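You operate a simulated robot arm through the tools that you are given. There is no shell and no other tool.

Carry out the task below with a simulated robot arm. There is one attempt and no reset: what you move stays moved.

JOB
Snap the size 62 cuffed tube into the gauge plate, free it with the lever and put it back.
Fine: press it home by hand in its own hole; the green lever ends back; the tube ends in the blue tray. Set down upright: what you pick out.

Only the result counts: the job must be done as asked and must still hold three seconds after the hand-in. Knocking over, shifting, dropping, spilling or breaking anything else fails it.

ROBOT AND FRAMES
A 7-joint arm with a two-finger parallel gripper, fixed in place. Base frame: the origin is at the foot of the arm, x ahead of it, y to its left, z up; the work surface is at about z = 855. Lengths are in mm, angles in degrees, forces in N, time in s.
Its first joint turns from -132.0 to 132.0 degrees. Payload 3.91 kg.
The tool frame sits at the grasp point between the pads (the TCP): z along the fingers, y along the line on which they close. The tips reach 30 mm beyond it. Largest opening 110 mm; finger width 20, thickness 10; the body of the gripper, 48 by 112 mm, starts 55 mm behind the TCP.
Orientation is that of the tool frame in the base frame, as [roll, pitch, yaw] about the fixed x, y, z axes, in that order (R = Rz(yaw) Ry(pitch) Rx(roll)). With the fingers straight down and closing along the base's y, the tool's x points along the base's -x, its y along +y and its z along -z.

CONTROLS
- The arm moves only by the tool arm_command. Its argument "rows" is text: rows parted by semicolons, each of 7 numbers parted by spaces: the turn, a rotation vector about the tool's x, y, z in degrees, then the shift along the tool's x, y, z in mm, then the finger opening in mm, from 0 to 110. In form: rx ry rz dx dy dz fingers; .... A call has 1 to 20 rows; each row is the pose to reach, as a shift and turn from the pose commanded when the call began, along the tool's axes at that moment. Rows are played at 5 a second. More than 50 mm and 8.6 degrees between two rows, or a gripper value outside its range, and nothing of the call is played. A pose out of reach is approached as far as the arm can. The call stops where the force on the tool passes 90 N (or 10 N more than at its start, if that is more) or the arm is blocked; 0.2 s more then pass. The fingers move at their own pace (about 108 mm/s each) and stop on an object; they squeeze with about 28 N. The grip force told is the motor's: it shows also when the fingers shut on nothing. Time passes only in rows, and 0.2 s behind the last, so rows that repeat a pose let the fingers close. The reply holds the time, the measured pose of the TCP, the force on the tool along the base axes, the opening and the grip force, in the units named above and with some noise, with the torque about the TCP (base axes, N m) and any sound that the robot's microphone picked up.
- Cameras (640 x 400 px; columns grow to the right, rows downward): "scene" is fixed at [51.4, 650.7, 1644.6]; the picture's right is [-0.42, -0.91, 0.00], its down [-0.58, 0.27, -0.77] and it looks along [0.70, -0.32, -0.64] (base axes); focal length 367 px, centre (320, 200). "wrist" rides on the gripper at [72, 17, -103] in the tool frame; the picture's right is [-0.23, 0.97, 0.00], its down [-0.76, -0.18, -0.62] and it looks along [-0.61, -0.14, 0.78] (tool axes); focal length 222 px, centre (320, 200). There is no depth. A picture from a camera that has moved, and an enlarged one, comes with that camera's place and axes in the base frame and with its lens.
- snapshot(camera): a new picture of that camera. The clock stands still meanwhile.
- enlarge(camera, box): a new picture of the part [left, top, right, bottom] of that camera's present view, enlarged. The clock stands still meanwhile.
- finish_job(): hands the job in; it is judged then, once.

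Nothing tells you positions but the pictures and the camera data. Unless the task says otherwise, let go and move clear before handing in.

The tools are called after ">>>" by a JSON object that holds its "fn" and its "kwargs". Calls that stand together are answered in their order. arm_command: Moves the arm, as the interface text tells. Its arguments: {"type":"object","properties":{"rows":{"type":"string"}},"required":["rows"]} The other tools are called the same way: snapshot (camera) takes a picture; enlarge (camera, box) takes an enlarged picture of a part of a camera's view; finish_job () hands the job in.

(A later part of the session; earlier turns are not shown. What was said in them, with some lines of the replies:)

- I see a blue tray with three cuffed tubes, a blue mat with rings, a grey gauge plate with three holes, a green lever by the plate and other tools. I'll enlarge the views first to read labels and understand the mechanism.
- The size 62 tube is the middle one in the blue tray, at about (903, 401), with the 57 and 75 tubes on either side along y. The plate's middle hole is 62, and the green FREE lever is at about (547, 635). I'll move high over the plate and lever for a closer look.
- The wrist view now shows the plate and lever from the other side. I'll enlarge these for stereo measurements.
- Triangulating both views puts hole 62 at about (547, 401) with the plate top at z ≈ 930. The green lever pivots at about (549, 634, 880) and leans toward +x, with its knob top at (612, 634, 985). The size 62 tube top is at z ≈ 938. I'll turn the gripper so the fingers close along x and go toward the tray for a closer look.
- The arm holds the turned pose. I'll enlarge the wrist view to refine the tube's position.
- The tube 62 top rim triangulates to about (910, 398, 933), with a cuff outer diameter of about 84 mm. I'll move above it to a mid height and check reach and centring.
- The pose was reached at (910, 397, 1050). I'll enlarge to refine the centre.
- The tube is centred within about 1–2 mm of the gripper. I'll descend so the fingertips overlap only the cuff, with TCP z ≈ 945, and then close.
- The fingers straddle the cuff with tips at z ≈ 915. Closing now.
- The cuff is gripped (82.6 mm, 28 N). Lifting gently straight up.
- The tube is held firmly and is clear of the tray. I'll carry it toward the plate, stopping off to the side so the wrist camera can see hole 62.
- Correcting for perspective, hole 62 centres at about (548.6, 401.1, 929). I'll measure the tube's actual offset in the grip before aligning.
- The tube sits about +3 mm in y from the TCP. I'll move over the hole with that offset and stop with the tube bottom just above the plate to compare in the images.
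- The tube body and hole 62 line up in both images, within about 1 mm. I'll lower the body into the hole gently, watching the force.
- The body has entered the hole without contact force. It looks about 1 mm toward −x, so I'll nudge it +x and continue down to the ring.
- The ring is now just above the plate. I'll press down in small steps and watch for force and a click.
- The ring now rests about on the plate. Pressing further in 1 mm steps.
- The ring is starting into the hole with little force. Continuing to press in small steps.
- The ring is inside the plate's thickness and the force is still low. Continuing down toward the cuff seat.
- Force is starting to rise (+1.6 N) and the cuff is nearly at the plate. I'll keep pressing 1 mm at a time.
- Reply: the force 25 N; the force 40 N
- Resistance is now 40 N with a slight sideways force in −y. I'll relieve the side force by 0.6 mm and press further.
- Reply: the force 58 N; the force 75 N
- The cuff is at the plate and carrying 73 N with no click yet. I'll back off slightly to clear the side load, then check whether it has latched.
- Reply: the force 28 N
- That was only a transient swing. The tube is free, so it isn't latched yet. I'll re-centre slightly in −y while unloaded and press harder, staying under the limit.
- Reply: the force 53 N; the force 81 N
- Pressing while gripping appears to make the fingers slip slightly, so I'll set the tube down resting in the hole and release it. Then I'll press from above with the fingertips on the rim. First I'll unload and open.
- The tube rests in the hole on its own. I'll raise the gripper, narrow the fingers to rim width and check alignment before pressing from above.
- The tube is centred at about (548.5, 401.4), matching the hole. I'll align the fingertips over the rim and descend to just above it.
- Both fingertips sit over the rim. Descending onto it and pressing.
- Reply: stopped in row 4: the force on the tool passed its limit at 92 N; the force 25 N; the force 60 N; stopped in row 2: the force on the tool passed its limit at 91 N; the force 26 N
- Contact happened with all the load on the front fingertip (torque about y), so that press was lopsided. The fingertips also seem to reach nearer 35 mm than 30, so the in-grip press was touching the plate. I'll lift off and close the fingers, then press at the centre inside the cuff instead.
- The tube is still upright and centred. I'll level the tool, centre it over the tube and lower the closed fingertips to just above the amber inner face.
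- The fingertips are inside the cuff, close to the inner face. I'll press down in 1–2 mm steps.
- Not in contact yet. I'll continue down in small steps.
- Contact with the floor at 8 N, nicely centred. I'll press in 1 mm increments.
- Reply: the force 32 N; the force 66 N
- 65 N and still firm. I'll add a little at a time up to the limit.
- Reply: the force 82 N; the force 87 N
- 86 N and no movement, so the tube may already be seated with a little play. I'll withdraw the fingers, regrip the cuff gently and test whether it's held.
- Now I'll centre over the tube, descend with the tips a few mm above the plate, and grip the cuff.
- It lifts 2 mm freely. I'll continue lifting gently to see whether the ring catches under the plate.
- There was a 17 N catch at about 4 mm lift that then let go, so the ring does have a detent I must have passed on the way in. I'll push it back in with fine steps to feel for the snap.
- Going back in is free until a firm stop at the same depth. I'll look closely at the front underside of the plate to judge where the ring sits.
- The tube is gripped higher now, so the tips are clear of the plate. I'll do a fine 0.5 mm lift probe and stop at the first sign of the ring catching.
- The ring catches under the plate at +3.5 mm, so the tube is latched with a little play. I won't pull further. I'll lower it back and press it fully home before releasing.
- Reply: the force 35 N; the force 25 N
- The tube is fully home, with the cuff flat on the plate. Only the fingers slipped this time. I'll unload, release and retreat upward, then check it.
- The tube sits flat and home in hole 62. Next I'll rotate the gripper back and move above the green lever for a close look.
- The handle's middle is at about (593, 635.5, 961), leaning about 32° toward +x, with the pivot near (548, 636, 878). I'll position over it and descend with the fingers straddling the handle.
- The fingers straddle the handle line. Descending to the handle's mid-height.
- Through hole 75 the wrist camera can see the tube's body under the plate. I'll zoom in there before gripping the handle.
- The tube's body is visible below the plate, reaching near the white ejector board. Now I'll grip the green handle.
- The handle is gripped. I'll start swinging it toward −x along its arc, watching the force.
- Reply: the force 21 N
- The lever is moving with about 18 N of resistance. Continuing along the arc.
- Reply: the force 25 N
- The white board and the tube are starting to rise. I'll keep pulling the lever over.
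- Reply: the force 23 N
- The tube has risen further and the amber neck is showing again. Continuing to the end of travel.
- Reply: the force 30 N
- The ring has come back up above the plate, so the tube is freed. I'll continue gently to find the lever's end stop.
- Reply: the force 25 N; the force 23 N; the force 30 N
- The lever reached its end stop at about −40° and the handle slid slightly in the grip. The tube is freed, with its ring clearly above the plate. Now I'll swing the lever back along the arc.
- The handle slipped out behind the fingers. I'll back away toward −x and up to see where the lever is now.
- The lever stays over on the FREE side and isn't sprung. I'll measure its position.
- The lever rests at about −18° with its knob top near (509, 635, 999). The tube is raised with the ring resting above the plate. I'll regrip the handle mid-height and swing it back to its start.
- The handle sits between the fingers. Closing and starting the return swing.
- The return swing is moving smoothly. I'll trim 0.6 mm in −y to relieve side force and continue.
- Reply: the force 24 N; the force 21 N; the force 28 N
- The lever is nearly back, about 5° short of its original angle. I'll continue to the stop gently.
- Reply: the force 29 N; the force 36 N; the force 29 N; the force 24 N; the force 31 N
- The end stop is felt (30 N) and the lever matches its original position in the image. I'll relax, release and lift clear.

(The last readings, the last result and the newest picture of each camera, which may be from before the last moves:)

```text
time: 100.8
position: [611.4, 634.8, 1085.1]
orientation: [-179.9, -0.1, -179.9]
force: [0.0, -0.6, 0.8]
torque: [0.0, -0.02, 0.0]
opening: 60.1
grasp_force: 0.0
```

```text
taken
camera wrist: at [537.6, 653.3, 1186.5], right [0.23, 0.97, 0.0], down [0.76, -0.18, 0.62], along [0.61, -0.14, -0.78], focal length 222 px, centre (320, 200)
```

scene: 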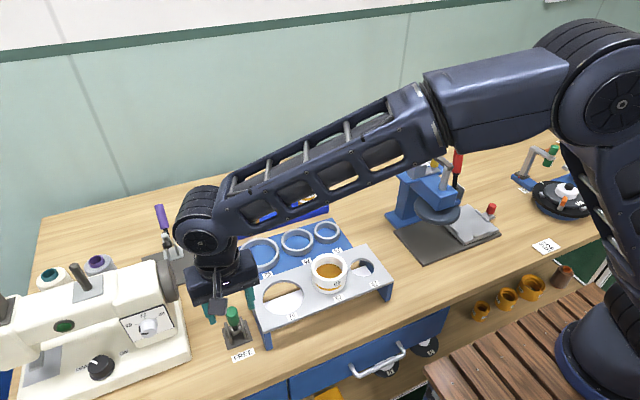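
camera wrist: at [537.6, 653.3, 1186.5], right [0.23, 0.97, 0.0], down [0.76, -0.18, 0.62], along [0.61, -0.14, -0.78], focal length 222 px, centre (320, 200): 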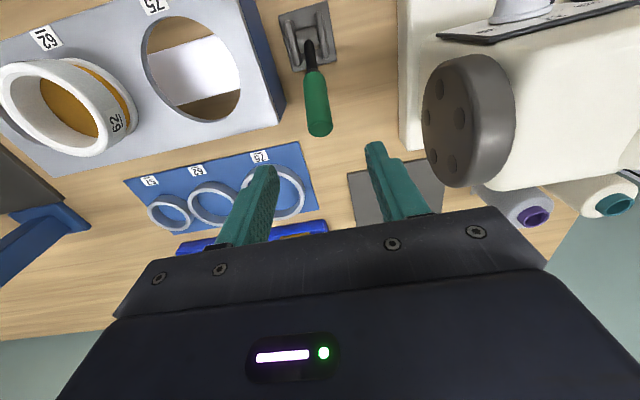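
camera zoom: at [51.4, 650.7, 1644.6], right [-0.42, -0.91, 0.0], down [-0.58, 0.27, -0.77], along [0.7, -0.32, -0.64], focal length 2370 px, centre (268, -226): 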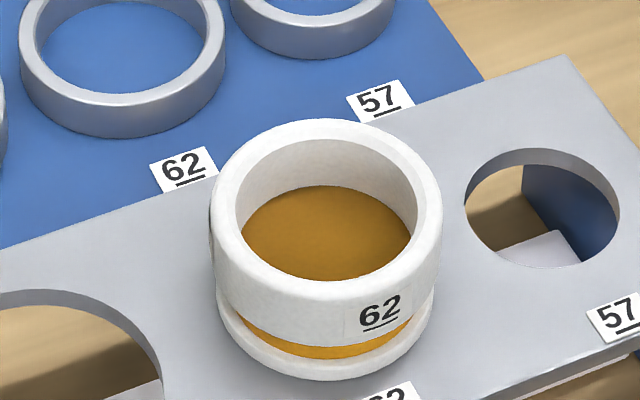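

The lever is back exactly where it started. The tube stands freed, its ring resting on top of the plate. Now I'll rotate the gripper again and go above the tube.

>>> {"fn": "arm_command", "kwargs": {"rows": "0 0 -8.18 5.7 -21.2 -2 110; 0 0 -16.36 11.4 -42.4 -4 110; 0 0 -24.54 17.1 -63.6 -6 110; 0 0 -32.72 22.8 -84.8 -8 110; 0 0 -40.9 28.5 -106 -10 110; 0 0 -49.1 34.2 -127.2 -12 110; 0 0 -57.3 40 -148.4 -14 110; 0 0 -65.4 45.7 -169.6 -16 110; 0 0 -73.6 51.5 -190.8 -18 110; 0 0 -81.8 57.2 -212 -20 110; 0 0 -90 63 -233 -20 110; 0 0 -90 63 -233 -20 110"}}

>>> {"fn": "snapshot", "kwargs": {"camera": "wrist"}}

>>> {"fn": "enlarge", "kwargs": {"camera": "wrist", "box": [250, 40, 400, 180]}}

```text
time: 103.4
position: [547.0, 401.7, 1103.8]
orientation: [179.8, -0.1, -89.9]
force: [-0.1, -0.5, -0.8]
torque: [0.01, 0.03, 0.04]
opening: 110.0
grasp_force: 0.1
```

```text
taken
camera wrist: at [530.0, 330.7, 1206.8], right [-0.97, 0.23, 0.0], down [0.18, 0.76, 0.62], along [0.14, 0.61, -0.78], focal length 222 px, centre (320, 200)
```

wrist: 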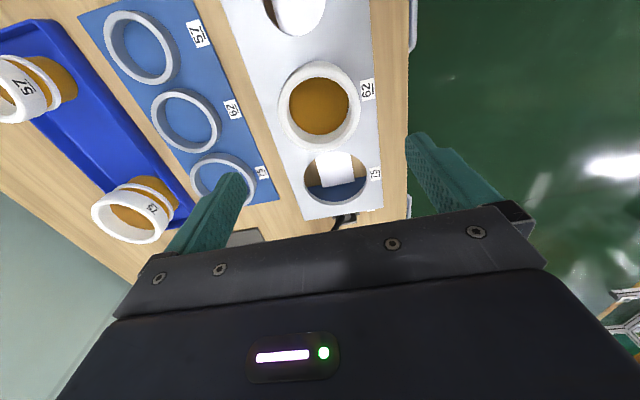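

```text
2.86 times, centred on (325, 110) of wrist
camera zoom: at [530.0, 330.7, 1206.8], right [-0.97, 0.23, 0.0], down [0.18, 0.76, 0.62], along [0.14, 0.61, -0.78], focal length 635 px, centre (306, 457)
```

zoom: 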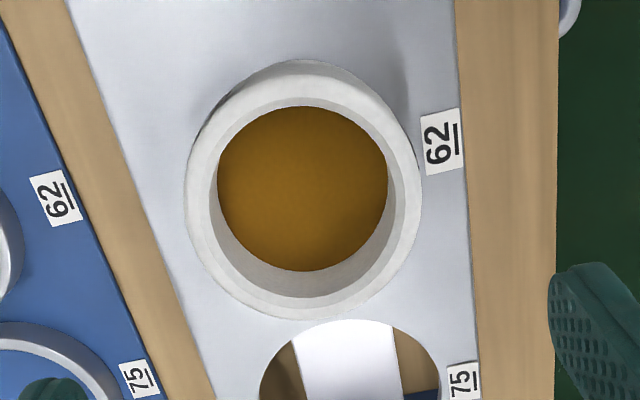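

The tube is at about (547.7, 401.1), well centred. Descending with open fingers to cuff level and gripping.

>>> {"fn": "arm_command", "kwargs": {"rows": "0 0 0 0 -0.5 30 110; 0 0 0 0 -0.5 60 110; 0 0 0 0 -0.5 90 110; 0 0 0 0 -0.5 108 110; 0 0 0 0 -0.5 118 110; 0 0 0 0 -0.5 118 110"}}

>>> {"fn": "enlarge", "kwargs": {"camera": "scene", "box": [296, 235, 360, 297]}}

>>> {"fn": "snapshot", "kwargs": {"camera": "wrist"}}

```text
time: 104.8
position: [547.7, 401.3, 987.3]
orientation: [179.9, -0.2, -90.1]
force: [0.2, -0.5, 0.5]
torque: [-0.03, 0.0, -0.02]
opening: 109.8
grasp_force: 0.1
```

```text
6.45 times, centred on (328, 266) of scene
camera zoom: at [51.4, 650.7, 1644.6], right [-0.42, -0.91, 0.0], down [-0.58, 0.27, -0.77], along [0.7, -0.32, -0.64], focal length 2370 px, centre (268, -226)
```

zoom: 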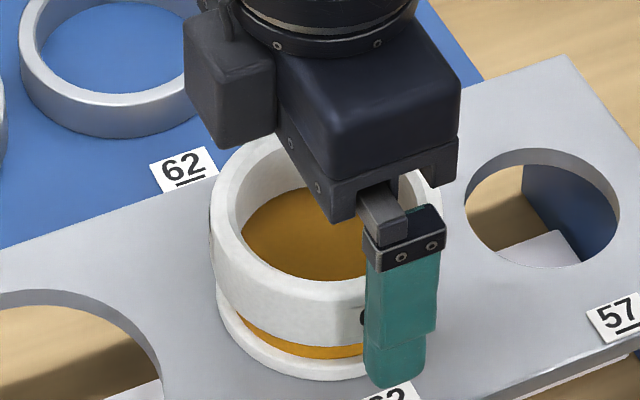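

```text
taken
camera wrist: at [530.1, 330.6, 1089.0], right [-0.97, 0.23, 0.0], down [0.18, 0.76, 0.62], along [0.14, 0.61, -0.78], focal length 222 px, centre (320, 200)
```

wrist: 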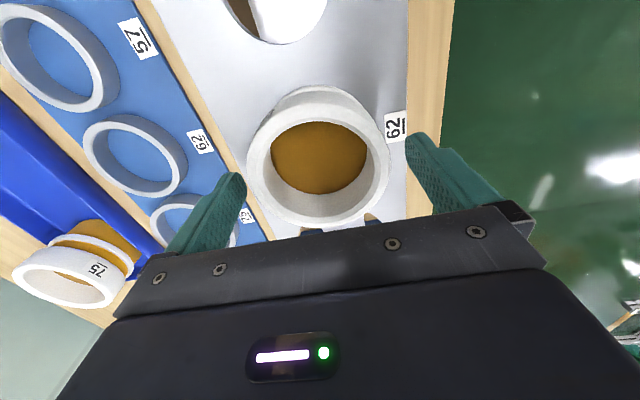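

>>> {"fn": "arm_command", "kwargs": {"rows": "0 0 0 0 0 0 90; 0 0 0 0 0 0 60; 0 0 0 0 0 0 60; 0 0 0 0 0 0 60; 0 0 0 0 0 0 60"}}

>>> {"fn": "arm_command", "kwargs": {"rows": "0 0 0 0 0 -2 60; 0 0 0 0 0 -5 60; 0 0 0 0 0 -10 60; 0 0 0 0 0 -10 60"}}

>>> {"fn": "enlarge", "kwargs": {"camera": "scene", "box": [296, 235, 360, 297]}}

```text
time: 106.0
position: [548.0, 401.4, 985.9]
orientation: [180.0, -0.1, -90.1]
force: [2.2, 0.8, 0.0]
torque: [0.03, -0.17, 0.03]
opening: 82.2
grasp_force: 28.0
```

```text
time: 107.0
position: [548.0, 403.3, 995.9]
orientation: [179.8, -0.1, -90.0]
force: [-0.5, -0.9, -0.9]
torque: [-0.01, -0.01, 0.0]
opening: 82.2
grasp_force: 28.3
```

```text
6.45 times, centred on (328, 266) of scene
camera zoom: at [51.4, 650.7, 1644.6], right [-0.42, -0.91, 0.0], down [-0.58, 0.27, -0.77], along [0.7, -0.32, -0.64], focal length 2370 px, centre (268, -226)
```

zoom: 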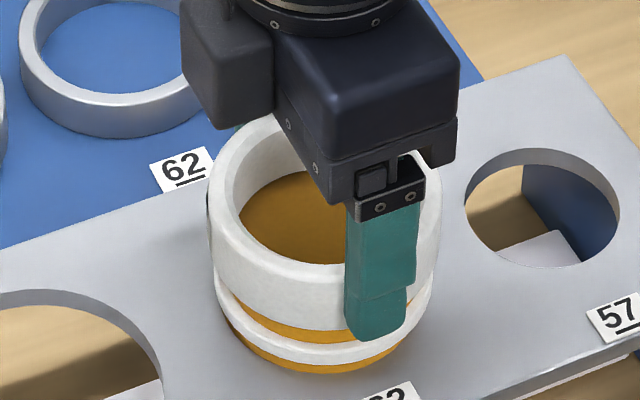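

It lifts freely out of the hole. Raising clear, then carrying it back over the tray.

>>> {"fn": "arm_command", "kwargs": {"rows": "0 0 0 0 0 -15 60; 0 0 0 0 0 -35 60; 0 0 0 0 0 -60 60; 0 0 0 0 0 -85 60; 0 0 0 0 0 -105 60; 0 0 0 0 -25 -105 60; 0 0 0 0 -60 -105 60; 0 0 0 0 -95 -105 60; 0 0 0 0 -130 -105 60; 0 0 0 0 -165 -105 60; 0 0 0 0 -200 -105 60; 0 0 0 0 -235 -105 60; 0 0 0 0 -270 -105 60; 0 0 0 0 -305 -105 60; 0 0 0 0 -335 -105 60; 0 0 0 0 -355 -105 60; 0 0 0 0 -361.5 -105 60; 0 0 0 0 -361.5 -105 60"}}

>>> {"fn": "snapshot", "kwargs": {"camera": "wrist"}}

>>> {"fn": "enlarge", "kwargs": {"camera": "scene", "box": [200, 130, 360, 250]}}

```text
time: 110.8
position: [909.7, 403.0, 1100.6]
orientation: [179.9, -0.2, -90.0]
force: [-0.3, 0.2, -0.7]
torque: [0.0, -0.02, -0.02]
opening: 82.1
grasp_force: 27.8
```

```text
taken
camera wrist: at [892.1, 330.7, 1203.1], right [-0.97, 0.23, 0.0], down [0.18, 0.76, 0.62], along [0.14, 0.61, -0.78], focal length 222 px, centre (320, 200)
```

wrist: 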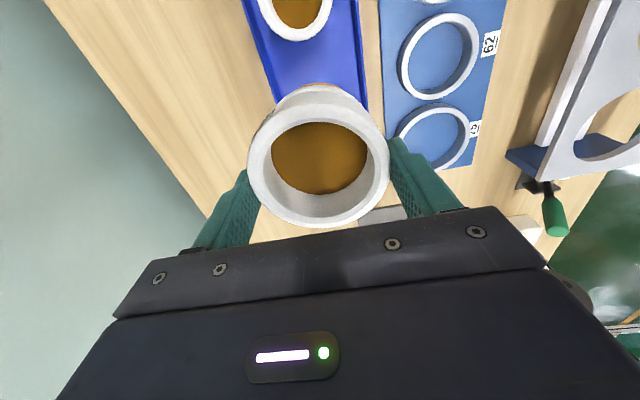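

```text
3.33 times, centred on (280, 190) of scene
camera zoom: at [51.4, 650.7, 1644.6], right [-0.42, -0.91, 0.0], down [-0.58, 0.27, -0.77], along [0.7, -0.32, -0.64], focal length 1224 px, centre (453, 233)
```

zoom: 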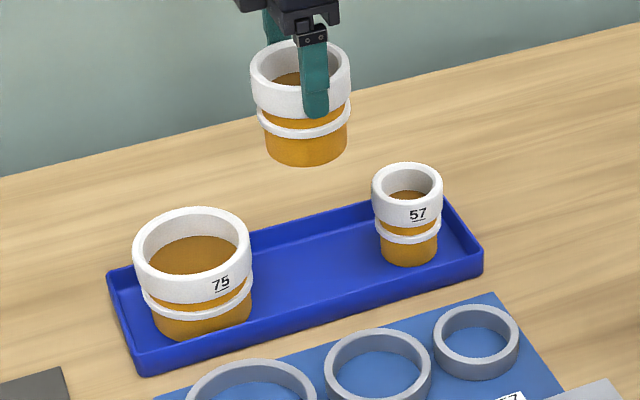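

The tube is upright and over its empty place between the 57 and 75 tubes. Lowering to just above the tray floor.

>>> {"fn": "arm_command", "kwargs": {"rows": "0 0 0 0.5 0 30 60; 0 0 0 0.5 0 60 60; 0 0 0 0.5 0 90 60; 0 0 0 0.5 0 115 60; 0 0 0 0.5 0 135 60; 0 0 0 0.5 0 146 60; 0 0 0 0.5 0 146 60"}}

>>> {"fn": "enlarge", "kwargs": {"camera": "scene", "box": [220, 150, 340, 240]}}

>>> {"fn": "snapshot", "kwargs": {"camera": "wrist"}}

```text
time: 112.4
position: [909.2, 401.2, 954.5]
orientation: [179.9, -0.1, -90.0]
force: [-0.4, -0.9, -0.7]
torque: [-0.01, -0.01, -0.01]
opening: 82.4
grasp_force: 28.5
```

```text
4.44 times, centred on (280, 195) of scene
camera zoom: at [51.4, 650.7, 1644.6], right [-0.42, -0.91, 0.0], down [-0.58, 0.27, -0.77], along [0.7, -0.32, -0.64], focal length 1632 px, centre (498, 222)
```

zoom: 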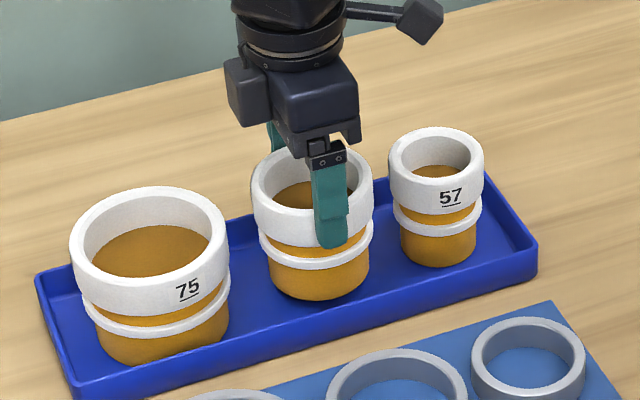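

```text
taken
camera wrist: at [891.7, 329.6, 1057.1], right [-0.97, 0.23, 0.0], down [0.18, 0.76, 0.62], along [0.14, 0.61, -0.78], focal length 222 px, centre (320, 200)
```

wrist: 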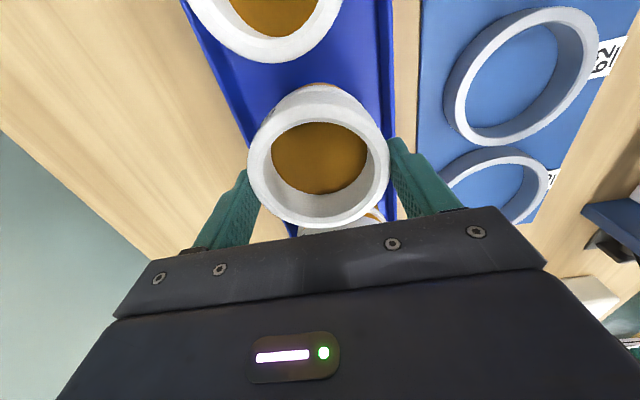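

Almost down. I'll lower in 2 mm then 1 mm steps until contact.

>>> {"fn": "arm_command", "kwargs": {"rows": "0 0 0 0 0 2 60; 0 0 0 0 0 4 60; 0 0 0 0 0 5 60; 0 0 0 0 0 5 60"}}

>>> {"fn": "arm_command", "kwargs": {"rows": "0 0 0 0 0 1 60; 0 0 0 0 0 1 60"}}

>>> {"fn": "arm_command", "kwargs": {"rows": "0 0 0 0 0 1 60; 0 0 0 0 0 1 60"}}

>>> {"fn": "enlarge", "kwargs": {"camera": "scene", "box": [250, 170, 330, 230]}}

```text
time: 113.4
position: [908.4, 402.0, 950.0]
orientation: [179.9, -0.1, -90.0]
force: [0.2, -0.2, -1.6]
torque: [0.01, 0.03, 0.04]
opening: 82.1
grasp_force: 28.1
```

```text
time: 114.0
position: [909.3, 402.1, 949.3]
orientation: [180.0, -0.2, -90.0]
force: [1.1, 0.7, -1.3]
torque: [-0.04, 0.0, 0.02]
opening: 82.3
grasp_force: 28.1
```

```text
time: 114.6
position: [909.3, 401.5, 948.2]
orientation: [179.9, -0.2, -90.0]
force: [-0.7, -1.1, -0.8]
torque: [-0.02, -0.02, 0.02]
opening: 82.4
grasp_force: 28.2
```

```text
6.67 times, centred on (290, 200) of scene
camera zoom: at [51.4, 650.7, 1644.6], right [-0.42, -0.91, 0.0], down [-0.58, 0.27, -0.77], along [0.7, -0.32, -0.64], focal length 2449 px, centre (520, 200)
```

zoom: 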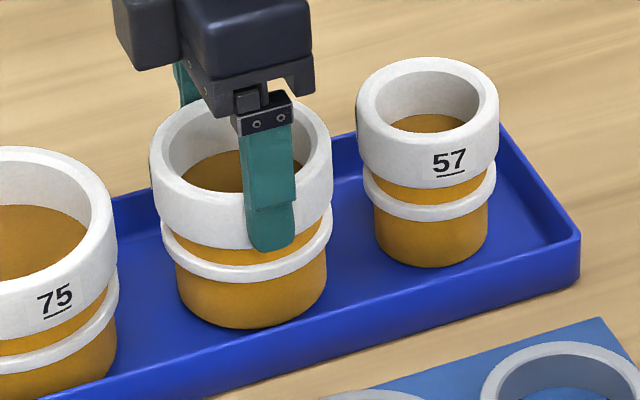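

>>> {"fn": "arm_command", "kwargs": {"rows": "0 0 0 0 0 1 60; 0 0 0 0 0 1 60"}}

>>> {"fn": "arm_command", "kwargs": {"rows": "0 0 0 0 0 1 60; 0 0 0 0 0 1 60"}}

>>> {"fn": "arm_command", "kwargs": {"rows": "0 0 0 0 0 0.7 60; 0 0 0 0 0 0.7 60"}}

>>> {"fn": "enlarge", "kwargs": {"camera": "scene", "box": [250, 170, 330, 230]}}

```text
time: 115.2
position: [909.9, 402.2, 946.6]
orientation: [179.9, -0.2, -90.0]
force: [0.4, 0.3, -1.0]
torque: [0.01, -0.02, -0.03]
opening: 82.1
grasp_force: 28.3
```

```text
time: 115.8
position: [909.4, 402.3, 945.6]
orientation: [179.8, -0.1, -90.0]
force: [-0.2, -0.2, -0.4]
torque: [0.03, 0.01, 0.01]
opening: 82.4
grasp_force: 27.9
```

```text
time: 116.4
position: [909.8, 401.9, 944.8]
orientation: [179.9, -0.1, -90.0]
force: [-0.5, 0.2, -1.0]
torque: [-0.03, 0.02, -0.02]
opening: 82.6
grasp_force: 28.5
```

```text
6.67 times, centred on (290, 200) of scene
camera zoom: at [51.4, 650.7, 1644.6], right [-0.42, -0.91, 0.0], down [-0.58, 0.27, -0.77], along [0.7, -0.32, -0.64], focal length 2449 px, centre (520, 200)
```

zoom: 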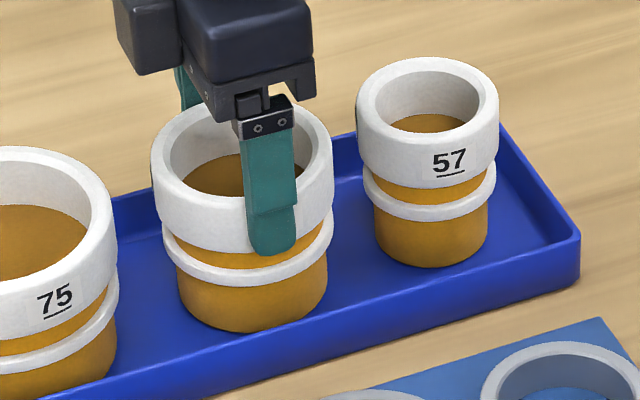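

>>> {"fn": "arm_command", "kwargs": {"rows": "0 0 0 0 0 0.6 60; 0 0 0 0 0 0.6 60"}}

>>> {"fn": "arm_command", "kwargs": {"rows": "0 0 0 0 0 0.5 60; 0 0 0 0 0 0.5 60"}}

```text
time: 117.0
position: [909.8, 401.3, 945.4]
orientation: [179.9, -0.1, -90.0]
force: [-1.0, -0.1, -0.4]
torque: [-0.01, 0.01, 0.01]
opening: 82.2
grasp_force: 28.3
```

```text
time: 117.6
position: [908.9, 401.7, 943.4]
orientation: [179.9, -0.1, -90.0]
force: [-0.8, 0.4, 3.1]
torque: [-0.12, 0.01, -0.04]
opening: 82.0
grasp_force: 28.4
```

The tube touches the tray floor (+3 N). I'll release slowly, then lift straight up and clear.

>>> {"fn": "arm_command", "kwargs": {"rows": "0 0 0 0 0 0 85; 0 0 0 0 0 0 92; 0 0 0 0 0 0 102; 0 0 0 0 0 0 110; 0 0 0 0 0 0 110; 0 0 0 0 0 0 110"}}

>>> {"fn": "arm_command", "kwargs": {"rows": "0 0 0 0 0 -10 110; 0 0 0 0 0 -30 110; 0 0 0 0 0 -60 110; 0 0 0 0 0 -95 110; 0 0 0 0 0 -130 110; 0 0 0 0 0 -160 110; 0 0 0 0 0 -160 110"}}

>>> {"fn": "enlarge", "kwargs": {"camera": "scene", "box": [250, 170, 330, 230]}}

>>> {"fn": "snapshot", "kwargs": {"camera": "wrist"}}

>>> {"fn": "snapshot", "kwargs": {"camera": "scene"}}

```text
time: 119.0
position: [910.3, 400.8, 944.3]
orientation: [179.9, -0.1, -90.0]
force: [-0.1, 0.2, 0.5]
torque: [0.03, -0.03, 0.01]
opening: 110.1
grasp_force: 0.1
```

```text
time: 120.6
position: [909.2, 401.3, 1105.1]
orientation: [180.0, -0.1, -90.0]
force: [0.6, -0.5, -0.2]
torque: [0.01, -0.01, 0.02]
opening: 110.3
grasp_force: 0.0
```

```text
6.67 times, centred on (290, 200) of scene
camera zoom: at [51.4, 650.7, 1644.6], right [-0.42, -0.91, 0.0], down [-0.58, 0.27, -0.77], along [0.7, -0.32, -0.64], focal length 2449 px, centre (520, 200)
```

zoom: 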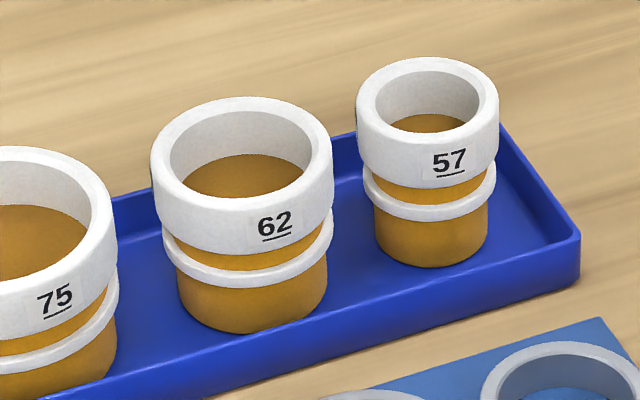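

```text
taken
camera wrist: at [892.2, 330.3, 1207.4], right [-0.97, 0.23, 0.0], down [0.18, 0.76, 0.62], along [0.14, 0.61, -0.78], focal length 222 px, centre (320, 200)
```

wrist: 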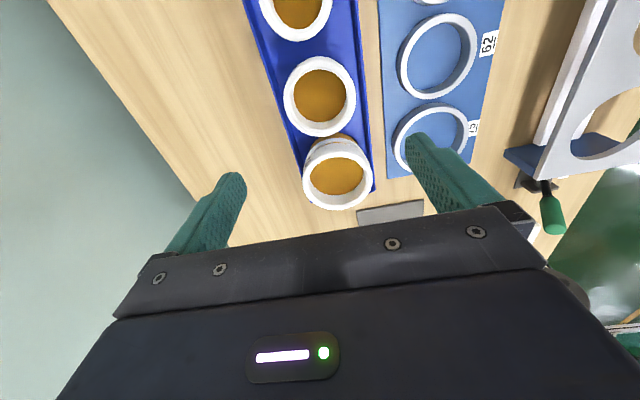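

```text
taken
```

scene: 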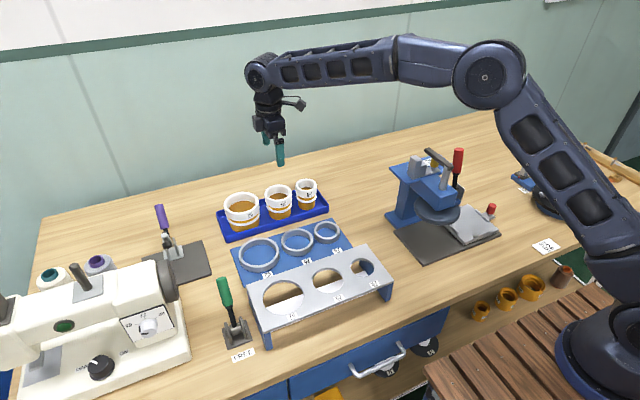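

The size 62 tube stands upright back in its place in the blue tray. The green lever is at its original position, the plate is empty, and I see nothing else disturbed. The gripper is open and clear, so I'm handing in.

>>> {"fn": "finish_job", "kwargs": {}}

```text
The job is handed in.
```

The size 62 tube was pressed home in its own hole, freed with the green lever, and set back upright in the blue tray. I've handed the job in. The lever is back at its starting position, and nothing else looked disturbed in the last pictures.

- **The snap:** I never heard a click. I took the tube as latched because the ring passed below the plate and caught when I lifted.
- **Hand lift:** That first lift test went a little too far. It pulled past the catch at about 17 N with no lever. I pushed the tube back in, felt it catch again, and pressed it home before using the lever.
- **The lever:** The handle slipped out of the grip near the end of its pull. By then the tube's ring was already above the plate. I took hold again and returned the lever to its stop.
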